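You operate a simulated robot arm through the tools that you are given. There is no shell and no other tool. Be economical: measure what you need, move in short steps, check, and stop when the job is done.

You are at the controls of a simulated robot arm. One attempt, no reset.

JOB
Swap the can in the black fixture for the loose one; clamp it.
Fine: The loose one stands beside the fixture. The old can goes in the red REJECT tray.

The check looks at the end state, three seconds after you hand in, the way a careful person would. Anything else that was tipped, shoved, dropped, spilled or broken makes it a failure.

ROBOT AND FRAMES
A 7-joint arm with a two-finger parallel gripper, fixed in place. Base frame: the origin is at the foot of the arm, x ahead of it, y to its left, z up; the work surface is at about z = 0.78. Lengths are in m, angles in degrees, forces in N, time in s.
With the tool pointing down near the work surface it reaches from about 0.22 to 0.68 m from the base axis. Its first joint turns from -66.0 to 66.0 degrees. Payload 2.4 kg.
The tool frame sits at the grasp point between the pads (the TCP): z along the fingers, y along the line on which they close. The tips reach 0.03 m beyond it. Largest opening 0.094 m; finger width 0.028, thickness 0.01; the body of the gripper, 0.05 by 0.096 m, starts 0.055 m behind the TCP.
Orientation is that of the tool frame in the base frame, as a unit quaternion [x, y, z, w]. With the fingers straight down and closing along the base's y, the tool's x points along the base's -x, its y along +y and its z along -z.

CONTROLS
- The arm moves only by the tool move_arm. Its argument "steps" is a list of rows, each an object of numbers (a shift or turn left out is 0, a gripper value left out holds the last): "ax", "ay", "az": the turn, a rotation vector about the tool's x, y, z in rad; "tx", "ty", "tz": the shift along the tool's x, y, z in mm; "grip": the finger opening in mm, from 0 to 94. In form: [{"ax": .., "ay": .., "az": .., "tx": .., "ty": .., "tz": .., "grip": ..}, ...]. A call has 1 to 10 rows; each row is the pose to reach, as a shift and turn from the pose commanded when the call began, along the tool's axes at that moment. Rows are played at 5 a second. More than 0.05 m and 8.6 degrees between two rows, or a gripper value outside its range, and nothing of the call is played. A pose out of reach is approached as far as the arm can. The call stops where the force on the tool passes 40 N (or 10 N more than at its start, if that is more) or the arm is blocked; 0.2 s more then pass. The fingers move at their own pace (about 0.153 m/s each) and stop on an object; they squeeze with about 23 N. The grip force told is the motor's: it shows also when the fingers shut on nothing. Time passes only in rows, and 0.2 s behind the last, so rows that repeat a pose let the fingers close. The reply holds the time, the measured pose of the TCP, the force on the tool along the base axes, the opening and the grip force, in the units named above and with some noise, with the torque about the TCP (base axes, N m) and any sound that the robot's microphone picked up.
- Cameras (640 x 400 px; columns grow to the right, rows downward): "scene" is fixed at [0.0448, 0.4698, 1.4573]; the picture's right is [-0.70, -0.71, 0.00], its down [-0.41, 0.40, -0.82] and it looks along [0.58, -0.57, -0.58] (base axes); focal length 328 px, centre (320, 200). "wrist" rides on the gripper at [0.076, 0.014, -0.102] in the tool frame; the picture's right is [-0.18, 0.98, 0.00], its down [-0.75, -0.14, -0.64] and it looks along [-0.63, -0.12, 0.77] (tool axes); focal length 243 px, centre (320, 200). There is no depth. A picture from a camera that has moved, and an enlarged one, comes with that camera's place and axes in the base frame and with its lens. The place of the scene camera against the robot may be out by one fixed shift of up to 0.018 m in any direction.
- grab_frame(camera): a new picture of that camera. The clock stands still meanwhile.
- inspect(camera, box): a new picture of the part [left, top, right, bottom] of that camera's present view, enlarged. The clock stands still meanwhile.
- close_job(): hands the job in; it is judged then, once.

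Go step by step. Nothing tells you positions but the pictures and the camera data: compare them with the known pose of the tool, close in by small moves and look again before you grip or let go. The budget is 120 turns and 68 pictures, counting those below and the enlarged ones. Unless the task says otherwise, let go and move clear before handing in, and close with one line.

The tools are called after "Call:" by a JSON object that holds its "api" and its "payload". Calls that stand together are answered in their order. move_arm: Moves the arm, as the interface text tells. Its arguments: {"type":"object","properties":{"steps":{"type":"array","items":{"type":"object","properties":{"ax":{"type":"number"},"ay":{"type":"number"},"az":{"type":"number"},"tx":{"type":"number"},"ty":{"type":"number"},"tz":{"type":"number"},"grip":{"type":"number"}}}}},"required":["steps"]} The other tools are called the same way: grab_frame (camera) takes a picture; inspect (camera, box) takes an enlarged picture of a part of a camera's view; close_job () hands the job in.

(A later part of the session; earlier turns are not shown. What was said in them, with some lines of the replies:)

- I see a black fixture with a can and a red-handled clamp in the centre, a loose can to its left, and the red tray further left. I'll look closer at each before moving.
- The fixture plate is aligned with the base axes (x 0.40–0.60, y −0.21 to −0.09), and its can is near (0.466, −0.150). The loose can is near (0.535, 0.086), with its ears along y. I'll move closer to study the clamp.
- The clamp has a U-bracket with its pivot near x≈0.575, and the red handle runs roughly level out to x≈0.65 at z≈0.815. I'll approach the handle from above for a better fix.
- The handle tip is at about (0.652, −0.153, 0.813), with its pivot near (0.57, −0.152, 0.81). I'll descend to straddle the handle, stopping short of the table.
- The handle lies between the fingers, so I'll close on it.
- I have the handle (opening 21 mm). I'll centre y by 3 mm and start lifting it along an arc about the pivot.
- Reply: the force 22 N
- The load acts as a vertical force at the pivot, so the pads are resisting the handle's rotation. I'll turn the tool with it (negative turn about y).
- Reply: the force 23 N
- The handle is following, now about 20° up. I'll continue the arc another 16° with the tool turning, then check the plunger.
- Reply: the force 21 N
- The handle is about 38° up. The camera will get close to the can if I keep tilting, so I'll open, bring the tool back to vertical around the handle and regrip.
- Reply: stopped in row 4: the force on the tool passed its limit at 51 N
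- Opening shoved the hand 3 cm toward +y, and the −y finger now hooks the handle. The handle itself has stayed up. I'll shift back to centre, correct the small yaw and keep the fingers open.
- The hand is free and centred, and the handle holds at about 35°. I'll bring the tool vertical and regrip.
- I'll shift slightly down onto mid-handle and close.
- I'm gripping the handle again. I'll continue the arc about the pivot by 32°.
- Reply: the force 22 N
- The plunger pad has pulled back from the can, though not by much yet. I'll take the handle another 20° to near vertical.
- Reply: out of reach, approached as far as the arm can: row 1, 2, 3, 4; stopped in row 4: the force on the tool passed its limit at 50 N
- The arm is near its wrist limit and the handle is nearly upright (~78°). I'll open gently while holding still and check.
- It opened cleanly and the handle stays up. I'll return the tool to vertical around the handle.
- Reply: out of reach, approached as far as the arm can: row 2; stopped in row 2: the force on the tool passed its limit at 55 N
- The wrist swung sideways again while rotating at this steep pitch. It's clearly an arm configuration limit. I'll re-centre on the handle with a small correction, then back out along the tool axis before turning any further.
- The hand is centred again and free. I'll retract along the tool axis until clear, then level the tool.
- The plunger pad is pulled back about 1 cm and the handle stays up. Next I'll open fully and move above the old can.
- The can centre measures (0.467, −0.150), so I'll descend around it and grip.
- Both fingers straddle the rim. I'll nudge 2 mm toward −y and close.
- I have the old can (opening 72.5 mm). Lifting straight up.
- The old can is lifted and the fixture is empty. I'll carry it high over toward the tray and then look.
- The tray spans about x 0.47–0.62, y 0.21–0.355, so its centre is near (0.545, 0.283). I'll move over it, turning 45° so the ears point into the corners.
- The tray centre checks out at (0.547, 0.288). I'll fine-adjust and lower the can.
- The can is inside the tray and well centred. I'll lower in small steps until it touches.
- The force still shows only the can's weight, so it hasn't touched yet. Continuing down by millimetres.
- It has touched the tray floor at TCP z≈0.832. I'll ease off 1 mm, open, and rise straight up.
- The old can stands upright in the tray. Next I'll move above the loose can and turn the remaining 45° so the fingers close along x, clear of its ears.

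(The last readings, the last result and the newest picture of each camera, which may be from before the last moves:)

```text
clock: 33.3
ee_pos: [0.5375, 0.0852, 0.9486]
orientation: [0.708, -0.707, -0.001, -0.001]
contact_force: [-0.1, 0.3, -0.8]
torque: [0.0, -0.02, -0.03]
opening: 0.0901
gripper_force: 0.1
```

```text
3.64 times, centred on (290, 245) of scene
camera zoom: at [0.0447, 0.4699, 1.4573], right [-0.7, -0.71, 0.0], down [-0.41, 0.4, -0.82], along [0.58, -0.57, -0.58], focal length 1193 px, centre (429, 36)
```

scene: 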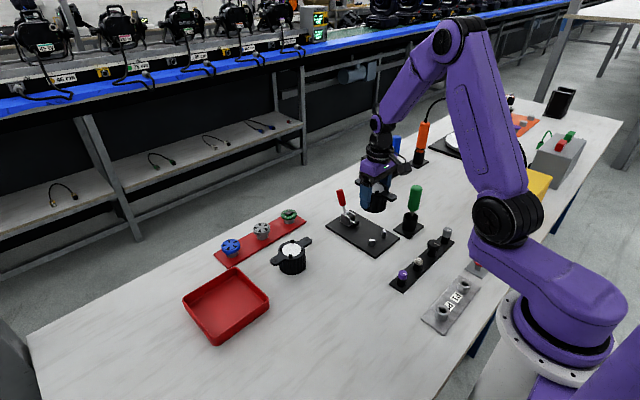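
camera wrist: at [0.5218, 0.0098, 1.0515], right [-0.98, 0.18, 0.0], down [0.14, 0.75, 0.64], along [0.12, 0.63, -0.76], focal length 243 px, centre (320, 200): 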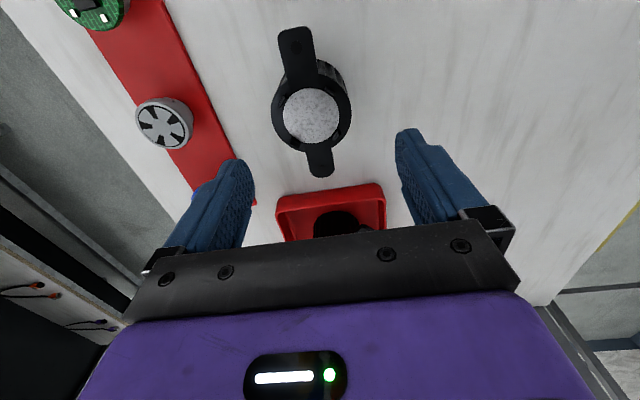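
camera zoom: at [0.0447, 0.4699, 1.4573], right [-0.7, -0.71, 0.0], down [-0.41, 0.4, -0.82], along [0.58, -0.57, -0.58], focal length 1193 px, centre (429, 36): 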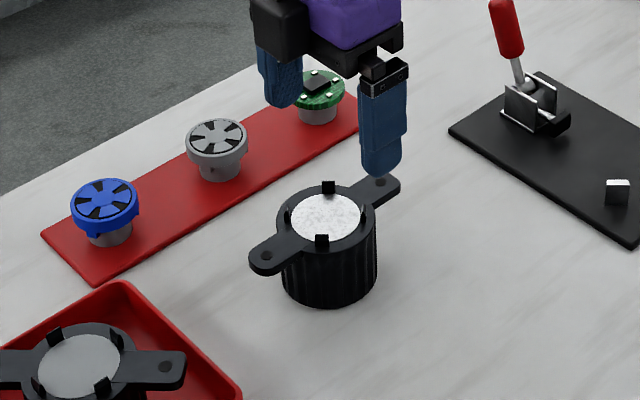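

The loose can is centred near (0.546, 0.090), with its ears along y and the neighbouring parts well clear. I'll align and descend most of the way, then look.

Call:
{"api": "move_arm", "payload": {"steps": [{"tx": -5, "ty": -8.5, "grip": 94}, {"tx": -5, "ty": -8.5, "tz": 35}, {"tx": -5, "ty": -8.5, "tz": 65}]}}

Call:
{"api": "grab_frame", "payload": {"camera": "wrist"}}

```text
clock: 34.1
ee_pos: [0.5472, 0.0934, 0.8831]
orientation: [-0.706, 0.708, 0.002, 0.0]
contact_force: [0.0, 0.2, -0.9]
torque: [0.01, 0.02, -0.04]
opening: 0.094
gripper_force: 0.1
```

```text
25 pictures are left
camera wrist: at [0.5316, 0.0171, 0.9854], right [-0.98, 0.18, 0.0], down [0.14, 0.75, 0.64], along [0.12, 0.63, -0.76], focal length 243 px, centre (320, 200)
```

wrist: 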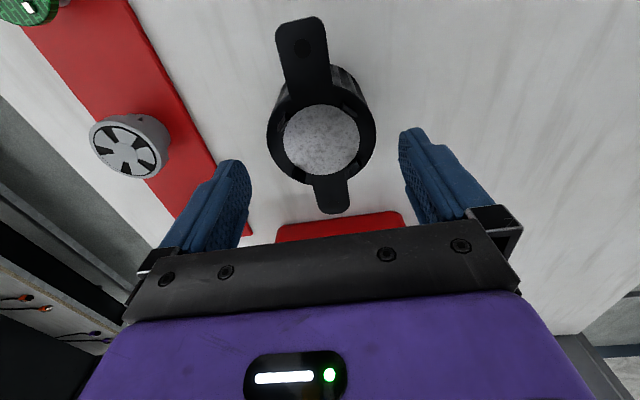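

The alignment looks good. A 4 mm trim, then down to z≈0.829.

Call:
{"api": "move_arm", "payload": {"steps": [{"tx": 3, "ty": 1.5}, {"tx": 3, "ty": 1.5, "tz": 25}, {"tx": 3, "ty": 1.5, "tz": 42}, {"tx": 3, "ty": 1.5, "tz": 54}]}}

Call:
{"api": "grab_frame", "payload": {"camera": "wrist"}}

```text
clock: 35.1
ee_pos: [0.5454, 0.0901, 0.8301]
orientation: [-0.707, 0.708, 0.002, 0.0]
contact_force: [-0.1, -0.4, -1.0]
torque: [0.0, 0.03, 0.03]
opening: 0.0942
gripper_force: 0.0
```

```text
24 pictures are left
camera wrist: at [0.5297, 0.0138, 0.9327], right [-0.98, 0.19, 0.0], down [0.14, 0.75, 0.64], along [0.12, 0.63, -0.76], focal length 243 px, centre (320, 200)
```

wrist: 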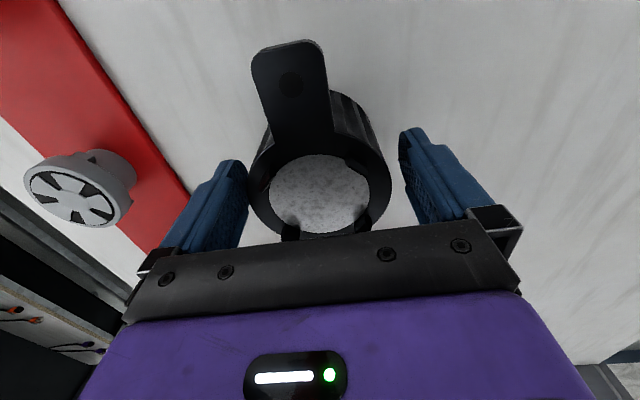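

It's straddled evenly. Close and lift.

Call:
{"api": "move_arm", "payload": {"steps": [{"grip": 80}, {"grip": 50}, {"grip": 40}, {"grip": 40}]}}

Call:
{"api": "move_arm", "payload": {"steps": [{"tz": -8}, {"tz": -25}, {"tz": -60}, {"tz": -100}, {"tz": -145}]}}

Call:
{"api": "grab_frame", "payload": {"camera": "wrist"}}

```text
clock: 36.1
ee_pos: [0.5454, 0.0906, 0.8303]
orientation: [-0.706, 0.708, 0.002, 0.001]
contact_force: [1.2, 0.1, 0.7]
torque: [0.06, -0.01, -0.04]
opening: 0.072
gripper_force: 23.1
```

```text
clock: 37.3
ee_pos: [0.542, 0.0875, 0.9761]
orientation: [0.707, -0.707, -0.002, -0.001]
contact_force: [-0.5, 0.5, -5.4]
torque: [0.03, 0.02, -0.04]
opening: 0.0722
gripper_force: 22.8
```

```text
23 pictures are left
camera wrist: at [0.5277, 0.0111, 1.0788], right [-0.98, 0.18, 0.0], down [0.14, 0.75, 0.64], along [0.12, 0.63, -0.76], focal length 243 px, centre (320, 200)
```

wrist: 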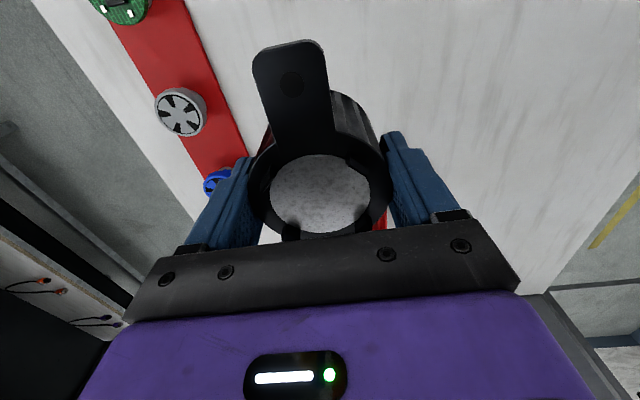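

The new can is held squarely. I'll carry it to above the fixture while turning back 90° so its ears line up along x.

Call:
{"api": "move_arm", "payload": {"steps": [{"tx": 20, "ty": 6, "az": 0.13}, {"tx": 40, "ty": 12, "az": 0.26}, {"tx": 60, "ty": 17, "az": 0.39}, {"tx": 80, "ty": 23, "az": 0.52}, {"tx": 100, "ty": 29, "az": 0.65}, {"tx": 119, "ty": 34, "az": 0.785}]}}

Call:
{"api": "move_arm", "payload": {"steps": [{"tx": 18, "ty": -10, "az": 0.13}, {"tx": 36, "ty": -20, "az": 0.26}, {"tx": 54, "ty": -30, "az": 0.39}, {"tx": 72, "ty": -40, "az": 0.52}, {"tx": 90, "ty": -50, "az": 0.65}, {"tx": 108, "ty": -60, "az": 0.785}]}}

Call:
{"api": "inspect", "payload": {"camera": "scene", "box": [310, 130, 430, 250]}}

Call:
{"api": "grab_frame", "payload": {"camera": "wrist"}}

```text
clock: 38.7
ee_pos: [0.5096, -0.0316, 0.9762]
orientation: [-0.38, 0.925, 0.002, 0.0]
contact_force: [-0.3, -0.2, -3.8]
torque: [-0.02, 0.02, 0.02]
opening: 0.072
gripper_force: 22.4
```

```text
clock: 40.1
ee_pos: [0.4755, -0.1498, 0.9741]
orientation: [0.002, 1.0, 0.002, 0.0]
contact_force: [-0.3, -0.3, -3.1]
torque: [-0.02, 0.01, -0.01]
opening: 0.0721
gripper_force: 23.2
```

```text
3.33 times, centred on (370, 190) of scene
camera zoom: at [0.0448, 0.4698, 1.4573], right [-0.7, -0.71, 0.0], down [-0.41, 0.4, -0.82], along [0.58, -0.57, -0.58], focal length 1094 px, centre (153, 233)
```

zoom: 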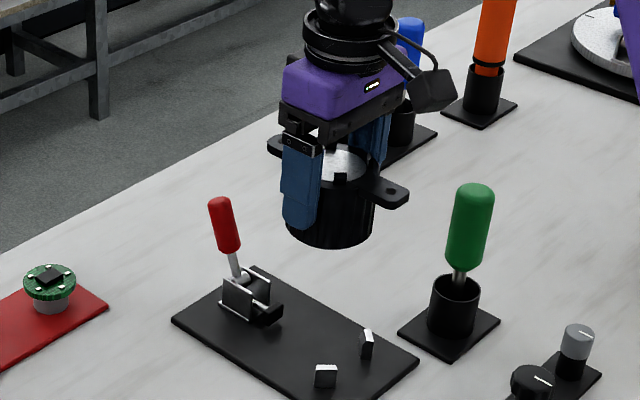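

```text
21 pictures are left
camera wrist: at [0.3981, -0.1356, 1.0771], right [0.19, 0.98, 0.0], down [0.75, -0.15, 0.64], along [0.63, -0.12, -0.77], focal length 243 px, centre (320, 200)
```

wrist: 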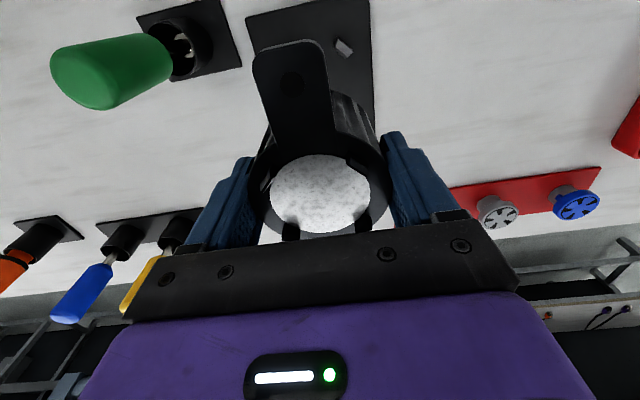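

The can is above the fixture with its ears along x. I'll lower to just above the V-blocks and check.

Call:
{"api": "move_arm", "payload": {"steps": [{"tx": 2, "ty": -0.5, "tz": 30}, {"tx": 2, "ty": -0.5, "tz": 60}, {"tx": 2, "ty": -0.5, "tz": 80}, {"tx": 2, "ty": -0.5, "tz": 100}]}}

Call:
{"api": "inspect", "payload": {"camera": "scene", "box": [330, 170, 420, 250]}}

```text
clock: 41.1
ee_pos: [0.4743, -0.1495, 0.875]
orientation: [0.0, 1.0, 0.001, 0.0]
contact_force: [0.2, -0.9, -3.6]
torque: [0.01, -0.04, -0.01]
opening: 0.0719
gripper_force: 23.4
```

```text
5.00 times, centred on (375, 210) of scene
camera zoom: at [0.0448, 0.4698, 1.4573], right [-0.7, -0.71, 0.0], down [-0.41, 0.4, -0.82], along [0.58, -0.57, -0.58], focal length 1640 px, centre (45, 150)
```

zoom: 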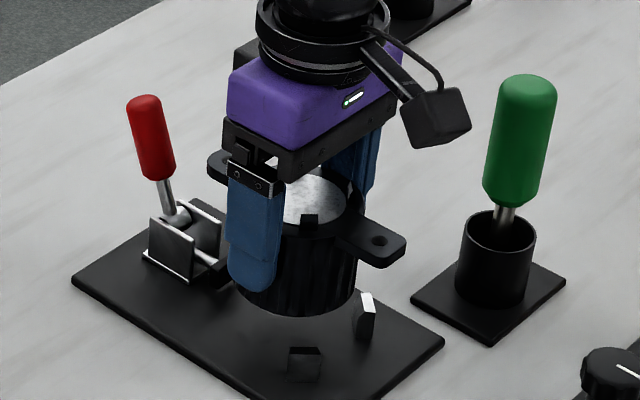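

Clear so far. Lowering on to near seating, then millimetre steps until contact.

Call:
{"api": "move_arm", "payload": {"steps": [{"tz": 8}, {"tz": 16}, {"tz": 24}, {"tz": 31}]}}

Call:
{"api": "move_arm", "payload": {"steps": [{"tz": 1.5}, {"tz": 3}, {"tz": 4.5}]}}

```text
clock: 42.1
ee_pos: [0.4738, -0.1489, 0.8432]
orientation: [0.0, 1.0, 0.001, 0.0]
contact_force: [0.8, -0.3, -4.7]
torque: [0.01, 0.04, 0.04]
opening: 0.0721
gripper_force: 22.7
```

```text
clock: 42.9
ee_pos: [0.4736, -0.1475, 0.8395]
orientation: [-0.001, 1.0, 0.002, -0.001]
contact_force: [-0.4, 0.0, -4.3]
torque: [-0.02, -0.02, 0.0]
opening: 0.0722
gripper_force: 23.5
```

Call:
{"api": "move_arm", "payload": {"steps": [{"tz": 1}, {"tz": 2}, {"tz": 3}]}}

```text
clock: 43.7
ee_pos: [0.4735, -0.1488, 0.8382]
orientation: [0.0, 1.0, 0.001, -0.001]
contact_force: [-4.9, 4.6, 15.8]
torque: [-0.09, 0.04, 0.0]
opening: 0.0724
gripper_force: 23.3
```

It has seated on the plate at z≈0.838, as expected. I'll ease off slightly and slide it gently toward the V-blocks until they're felt.

Call:
{"api": "move_arm", "payload": {"steps": [{"tz": -1.5, "ty": -0.5}, {"tz": -1.5, "tx": 1, "ty": -0.5}, {"tz": -1.5, "tx": 2, "ty": -0.5}, {"tz": -1.5, "tx": 3, "ty": -0.5}]}}

```text
clock: 44.7
ee_pos: [0.4708, -0.1483, 0.8385]
orientation: [0.0, 1.0, 0.002, -0.001]
contact_force: [3.0, -0.9, -15.3]
torque: [-0.06, -0.08, 0.0]
opening: 0.0721
gripper_force: 23.0
```

The tool shows a downward pull, so something is rubbing. I'll look before going on.

Call:
{"api": "inspect", "payload": {"camera": "scene", "box": [335, 190, 405, 245]}}

Call:
{"api": "grab_frame", "payload": {"camera": "wrist"}}

```text
7.27 times, centred on (370, 218) of scene
camera zoom: at [0.0449, 0.4698, 1.4573], right [-0.7, -0.71, 0.0], down [-0.41, 0.4, -0.82], along [0.58, -0.57, -0.58], focal length 2386 px, centre (-44, 73)
```

zoom: 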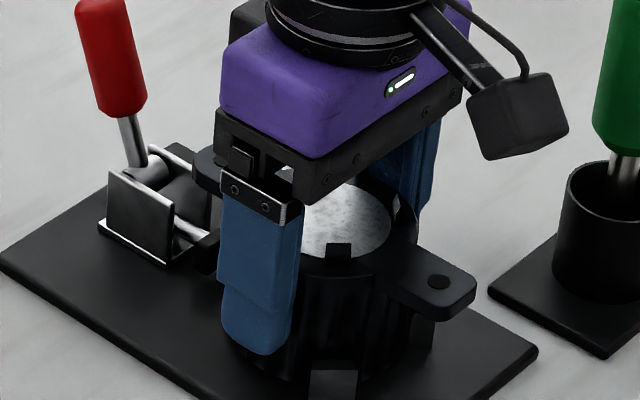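

```text
18 pictures are left
camera wrist: at [0.3934, -0.1349, 0.9406], right [0.18, 0.98, 0.0], down [0.75, -0.14, 0.64], along [0.63, -0.12, -0.77], focal length 243 px, centre (320, 200)
```

wrist: 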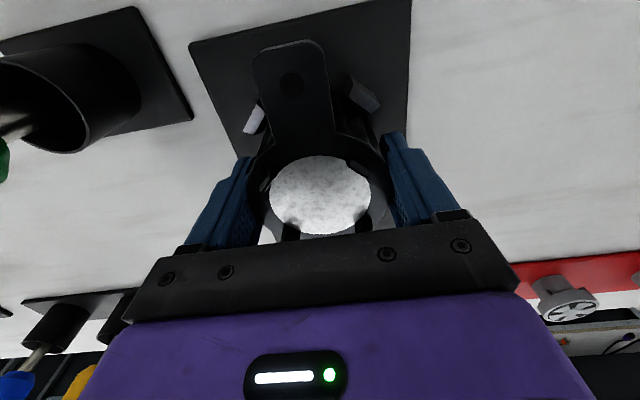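

It looks properly seated. I'll relieve the vertical load and open gently. The clamp can do the last push into the V.

Call:
{"api": "move_arm", "payload": {"steps": [{"tz": 0.8}, {"tz": 0.8}]}}

```text
clock: 45.3
ee_pos: [0.4696, -0.149, 0.838]
orientation: [0.0, 1.0, 0.002, 0.0]
contact_force: [1.8, 1.3, 3.4]
torque: [0.02, 0.29, -0.05]
opening: 0.0722
gripper_force: 22.7
```

Call:
{"api": "move_arm", "payload": {"steps": [{"tx": 0.7}, {"tx": 1.4}, {"tx": 2.0}]}}

```text
clock: 46.1
ee_pos: [0.4705, -0.1502, 0.838]
orientation: [0.0, 1.0, 0.001, 0.001]
contact_force: [15.2, -0.1, 0.1]
torque: [0.03, 0.28, -0.03]
opening: 0.072
gripper_force: 22.6
```

Now the V-blocks push back (+15 N in x), so the can is in the V. I'll release and rise.

Call:
{"api": "move_arm", "payload": {"steps": [{"tx": -1.2}, {"tx": -1.2, "grip": 78}, {"tx": -1.2, "grip": 90}, {"tx": -1.2, "grip": 94}, {"tx": -1.2, "grip": 94}]}}

Call:
{"api": "move_arm", "payload": {"steps": [{"tz": -15}, {"tz": -40}, {"tz": -75}, {"tz": -110}]}}

Call:
{"api": "grab_frame", "payload": {"camera": "wrist"}}

Call:
{"api": "inspect", "payload": {"camera": "scene", "box": [335, 190, 405, 245]}}

```text
clock: 47.3
ee_pos: [0.4695, -0.1495, 0.8364]
orientation: [0.0, 1.0, 0.002, 0.0]
contact_force: [-0.4, -0.5, -0.1]
torque: [0.04, -0.01, -0.01]
opening: 0.094
gripper_force: 0.2
```

```text
clock: 48.3
ee_pos: [0.4692, -0.1481, 0.9455]
orientation: [0.0, 1.0, 0.002, 0.0]
contact_force: [-0.1, 0.2, -0.1]
torque: [0.02, 0.01, 0.04]
opening: 0.0941
gripper_force: 0.0
```

```text
17 pictures are left
camera wrist: at [0.3927, -0.1339, 1.0485], right [0.18, 0.98, 0.0], down [0.75, -0.14, 0.64], along [0.63, -0.12, -0.77], focal length 243 px, centre (320, 200)
```

wrist: 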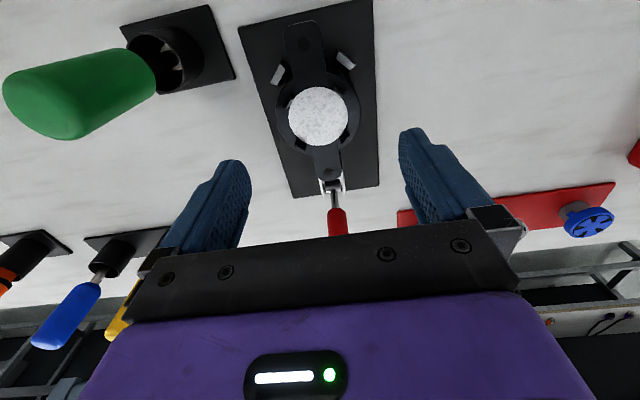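

```text
7.27 times, centred on (370, 218) of scene
camera zoom: at [0.0448, 0.4698, 1.4573], right [-0.7, -0.71, 0.0], down [-0.41, 0.4, -0.82], along [0.58, -0.57, -0.58], focal length 2386 px, centre (-44, 73)
```

zoom: 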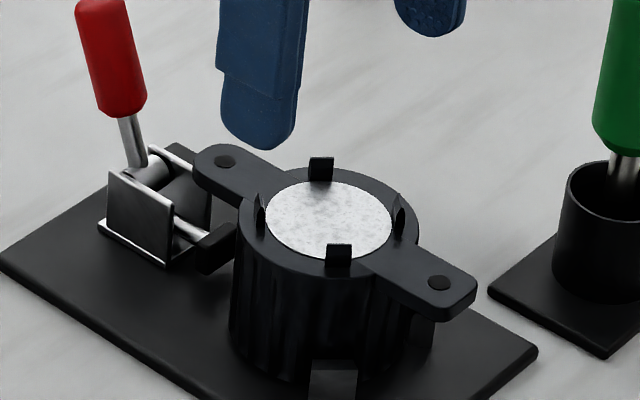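

The new can is seated against both V-blocks. To clamp it, I'll close the fingers and come down on the base side of the upright handle to push it over along its arc.

Call:
{"api": "move_arm", "payload": {"steps": [{"tx": -35, "ty": -1, "grip": 0}, {"tx": -71, "ty": -3}, {"tx": -71, "ty": -3, "tz": 20}, {"tx": -71, "ty": -3, "tz": 40}]}}

Call:
{"api": "inspect", "payload": {"camera": "scene", "box": [315, 150, 405, 245]}}

Call:
{"api": "grab_frame", "payload": {"camera": "wrist"}}

```text
clock: 49.3
ee_pos: [0.5409, -0.1513, 0.9067]
orientation: [0.0, 1.0, 0.002, -0.001]
contact_force: [-0.4, 0.1, -0.2]
torque: [0.01, 0.01, 0.03]
opening: 0.0001
gripper_force: 22.4
```

```text
4.21 times, centred on (360, 198) of scene
camera zoom: at [0.0448, 0.4698, 1.4573], right [-0.7, -0.71, 0.0], down [-0.41, 0.4, -0.82], along [0.58, -0.57, -0.58], focal length 1382 px, centre (152, 210)
```

zoom: 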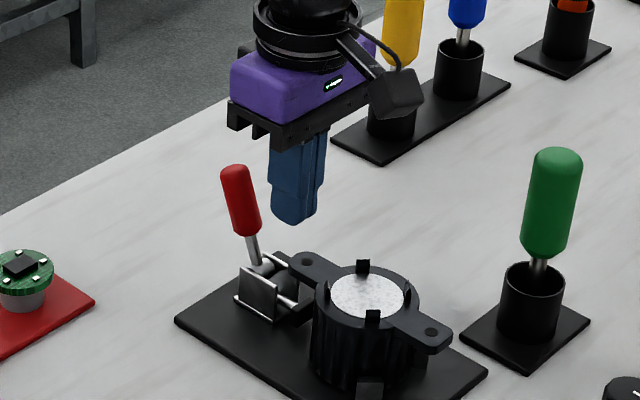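

```text
14 pictures are left
camera wrist: at [0.4647, -0.1375, 1.0088], right [0.18, 0.98, 0.0], down [0.75, -0.14, 0.64], along [0.63, -0.12, -0.77], focal length 243 px, centre (320, 200)
```

wrist: 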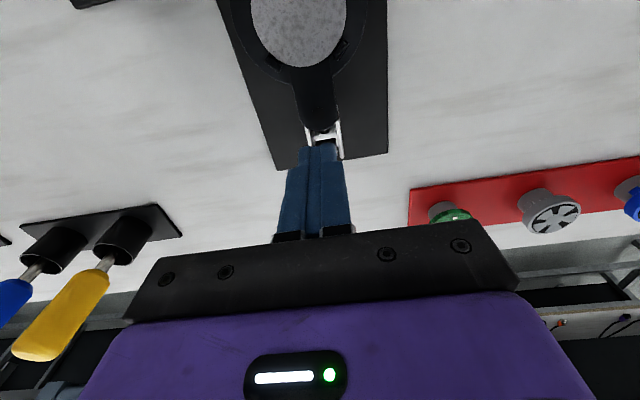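

The closed fingers line up with the handle. I'll push it outward along the arc.

Call:
{"api": "move_arm", "payload": {"steps": [{"tx": -12}, {"tx": -22}, {"tx": -30, "tz": 2}, {"tx": -38.5, "tz": 4.5}, {"tx": -46, "tz": 8}, {"tx": -53.5, "tz": 12.5}]}}

Call:
{"api": "inspect", "payload": {"camera": "scene", "box": [315, 150, 405, 245]}}

```text
clock: 50.7
ee_pos: [0.596, -0.1525, 0.8939]
orientation: [0.0, 1.0, 0.002, -0.001]
contact_force: [-0.3, 0.1, 0.3]
torque: [0.02, 0.03, 0.01]
opening: 0.0
gripper_force: 23.0
```

```text
4.21 times, centred on (360, 198) of scene
camera zoom: at [0.0448, 0.4698, 1.4573], right [-0.7, -0.71, 0.0], down [-0.41, 0.4, -0.82], along [0.58, -0.57, -0.58], focal length 1382 px, centre (152, 210)
```

zoom: 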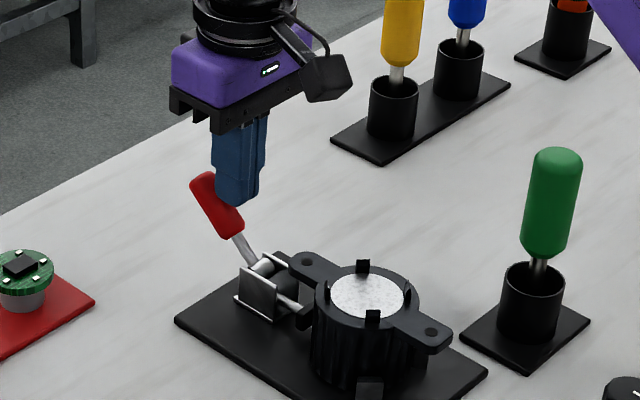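

The handle follows freely at about 45°. Continuing down.

Call:
{"api": "move_arm", "payload": {"steps": [{"tx": -6.5, "tz": 5.5}, {"tx": -12, "tz": 12}, {"tx": -17, "tz": 19}, {"tx": -21, "tz": 26}, {"tx": -24, "tz": 33}, {"tx": -26, "tz": 39}]}}

Call:
{"api": "inspect", "payload": {"camera": "scene", "box": [315, 150, 405, 245]}}

```text
clock: 52.1
ee_pos: [0.6197, -0.1527, 0.8552]
orientation: [-0.001, 1.0, 0.002, -0.001]
contact_force: [-0.1, 0.3, -0.4]
torque: [0.03, 0.0, 0.03]
opening: 0.0
gripper_force: 22.5
```

```text
4.21 times, centred on (360, 198) of scene
camera zoom: at [0.0448, 0.4698, 1.4573], right [-0.7, -0.71, 0.0], down [-0.41, 0.4, -0.82], along [0.58, -0.57, -0.58], focal length 1382 px, centre (152, 210)
```

zoom: 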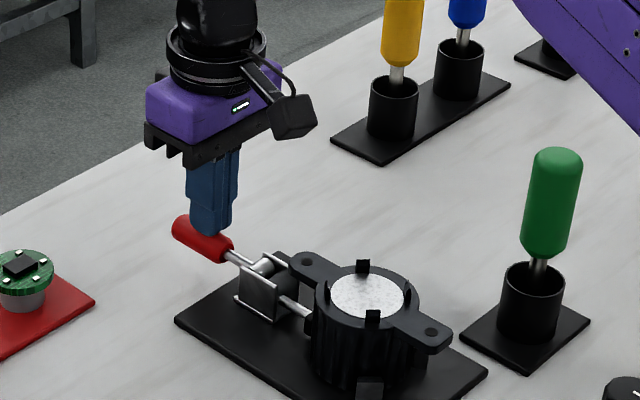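

The handle is nearly level and the plunger is at the can, with no firm resistance yet. I'll press down in small steps until it stops.

Call:
{"api": "move_arm", "payload": {"steps": [{"tz": 2}, {"tz": 4}, {"tz": 6}, {"tz": 8}]}}

```text
clock: 52.9
ee_pos: [0.6207, -0.1517, 0.8552]
orientation: [0.0, 1.0, 0.002, 0.0]
contact_force: [-4.8, 0.9, 9.7]
torque: [0.04, 0.24, 0.03]
opening: 0.0001
gripper_force: 23.3
stopped in row 4: the force on the tool passed its limit at 45 N (the readings are from after the stop); the commanded pose is now the measured one
```

It met a hard stop and the handle outline matches its original clamped position. I'll lift off and compare with the first picture.

Call:
{"api": "move_arm", "payload": {"steps": [{"tz": -20}, {"tz": -60}, {"tz": -100}, {"tz": -130}]}}

Call:
{"api": "inspect", "payload": {"camera": "scene", "box": [315, 190, 405, 250]}}

```text
clock: 53.9
ee_pos: [0.6208, -0.1532, 0.9827]
orientation: [0.0, 1.0, 0.002, 0.0]
contact_force: [-0.7, 0.4, 0.1]
torque: [-0.01, -0.02, -0.03]
opening: 0.0
gripper_force: 22.7
```

```text
6.67 times, centred on (360, 220) of scene
camera zoom: at [0.0448, 0.4698, 1.4573], right [-0.7, -0.71, 0.0], down [-0.41, 0.4, -0.82], along [0.58, -0.57, -0.58], focal length 2187 px, centre (53, 67)
```

zoom: 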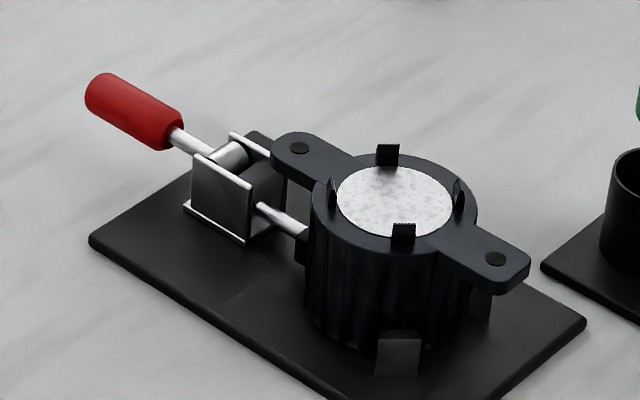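

The handle, plunger and can match the original clamped picture. One last look at the whole bench before handing in.

Call:
{"api": "grab_frame", "payload": {"camera": "scene"}}

```text
10 pictures are left
```

scene: 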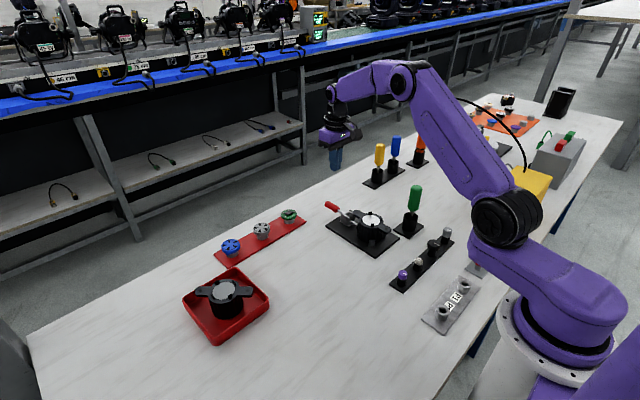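

The new can is clamped, the old one is in the tray, nothing else looks disturbed and the arm is clear. Handing in.

Call:
{"api": "close_job", "payload": {}}

```text
The job is handed in.
```

The loose can is now clamped in the black fixture, the old can stands upright in the red REJECT tray, and the job is handed in.
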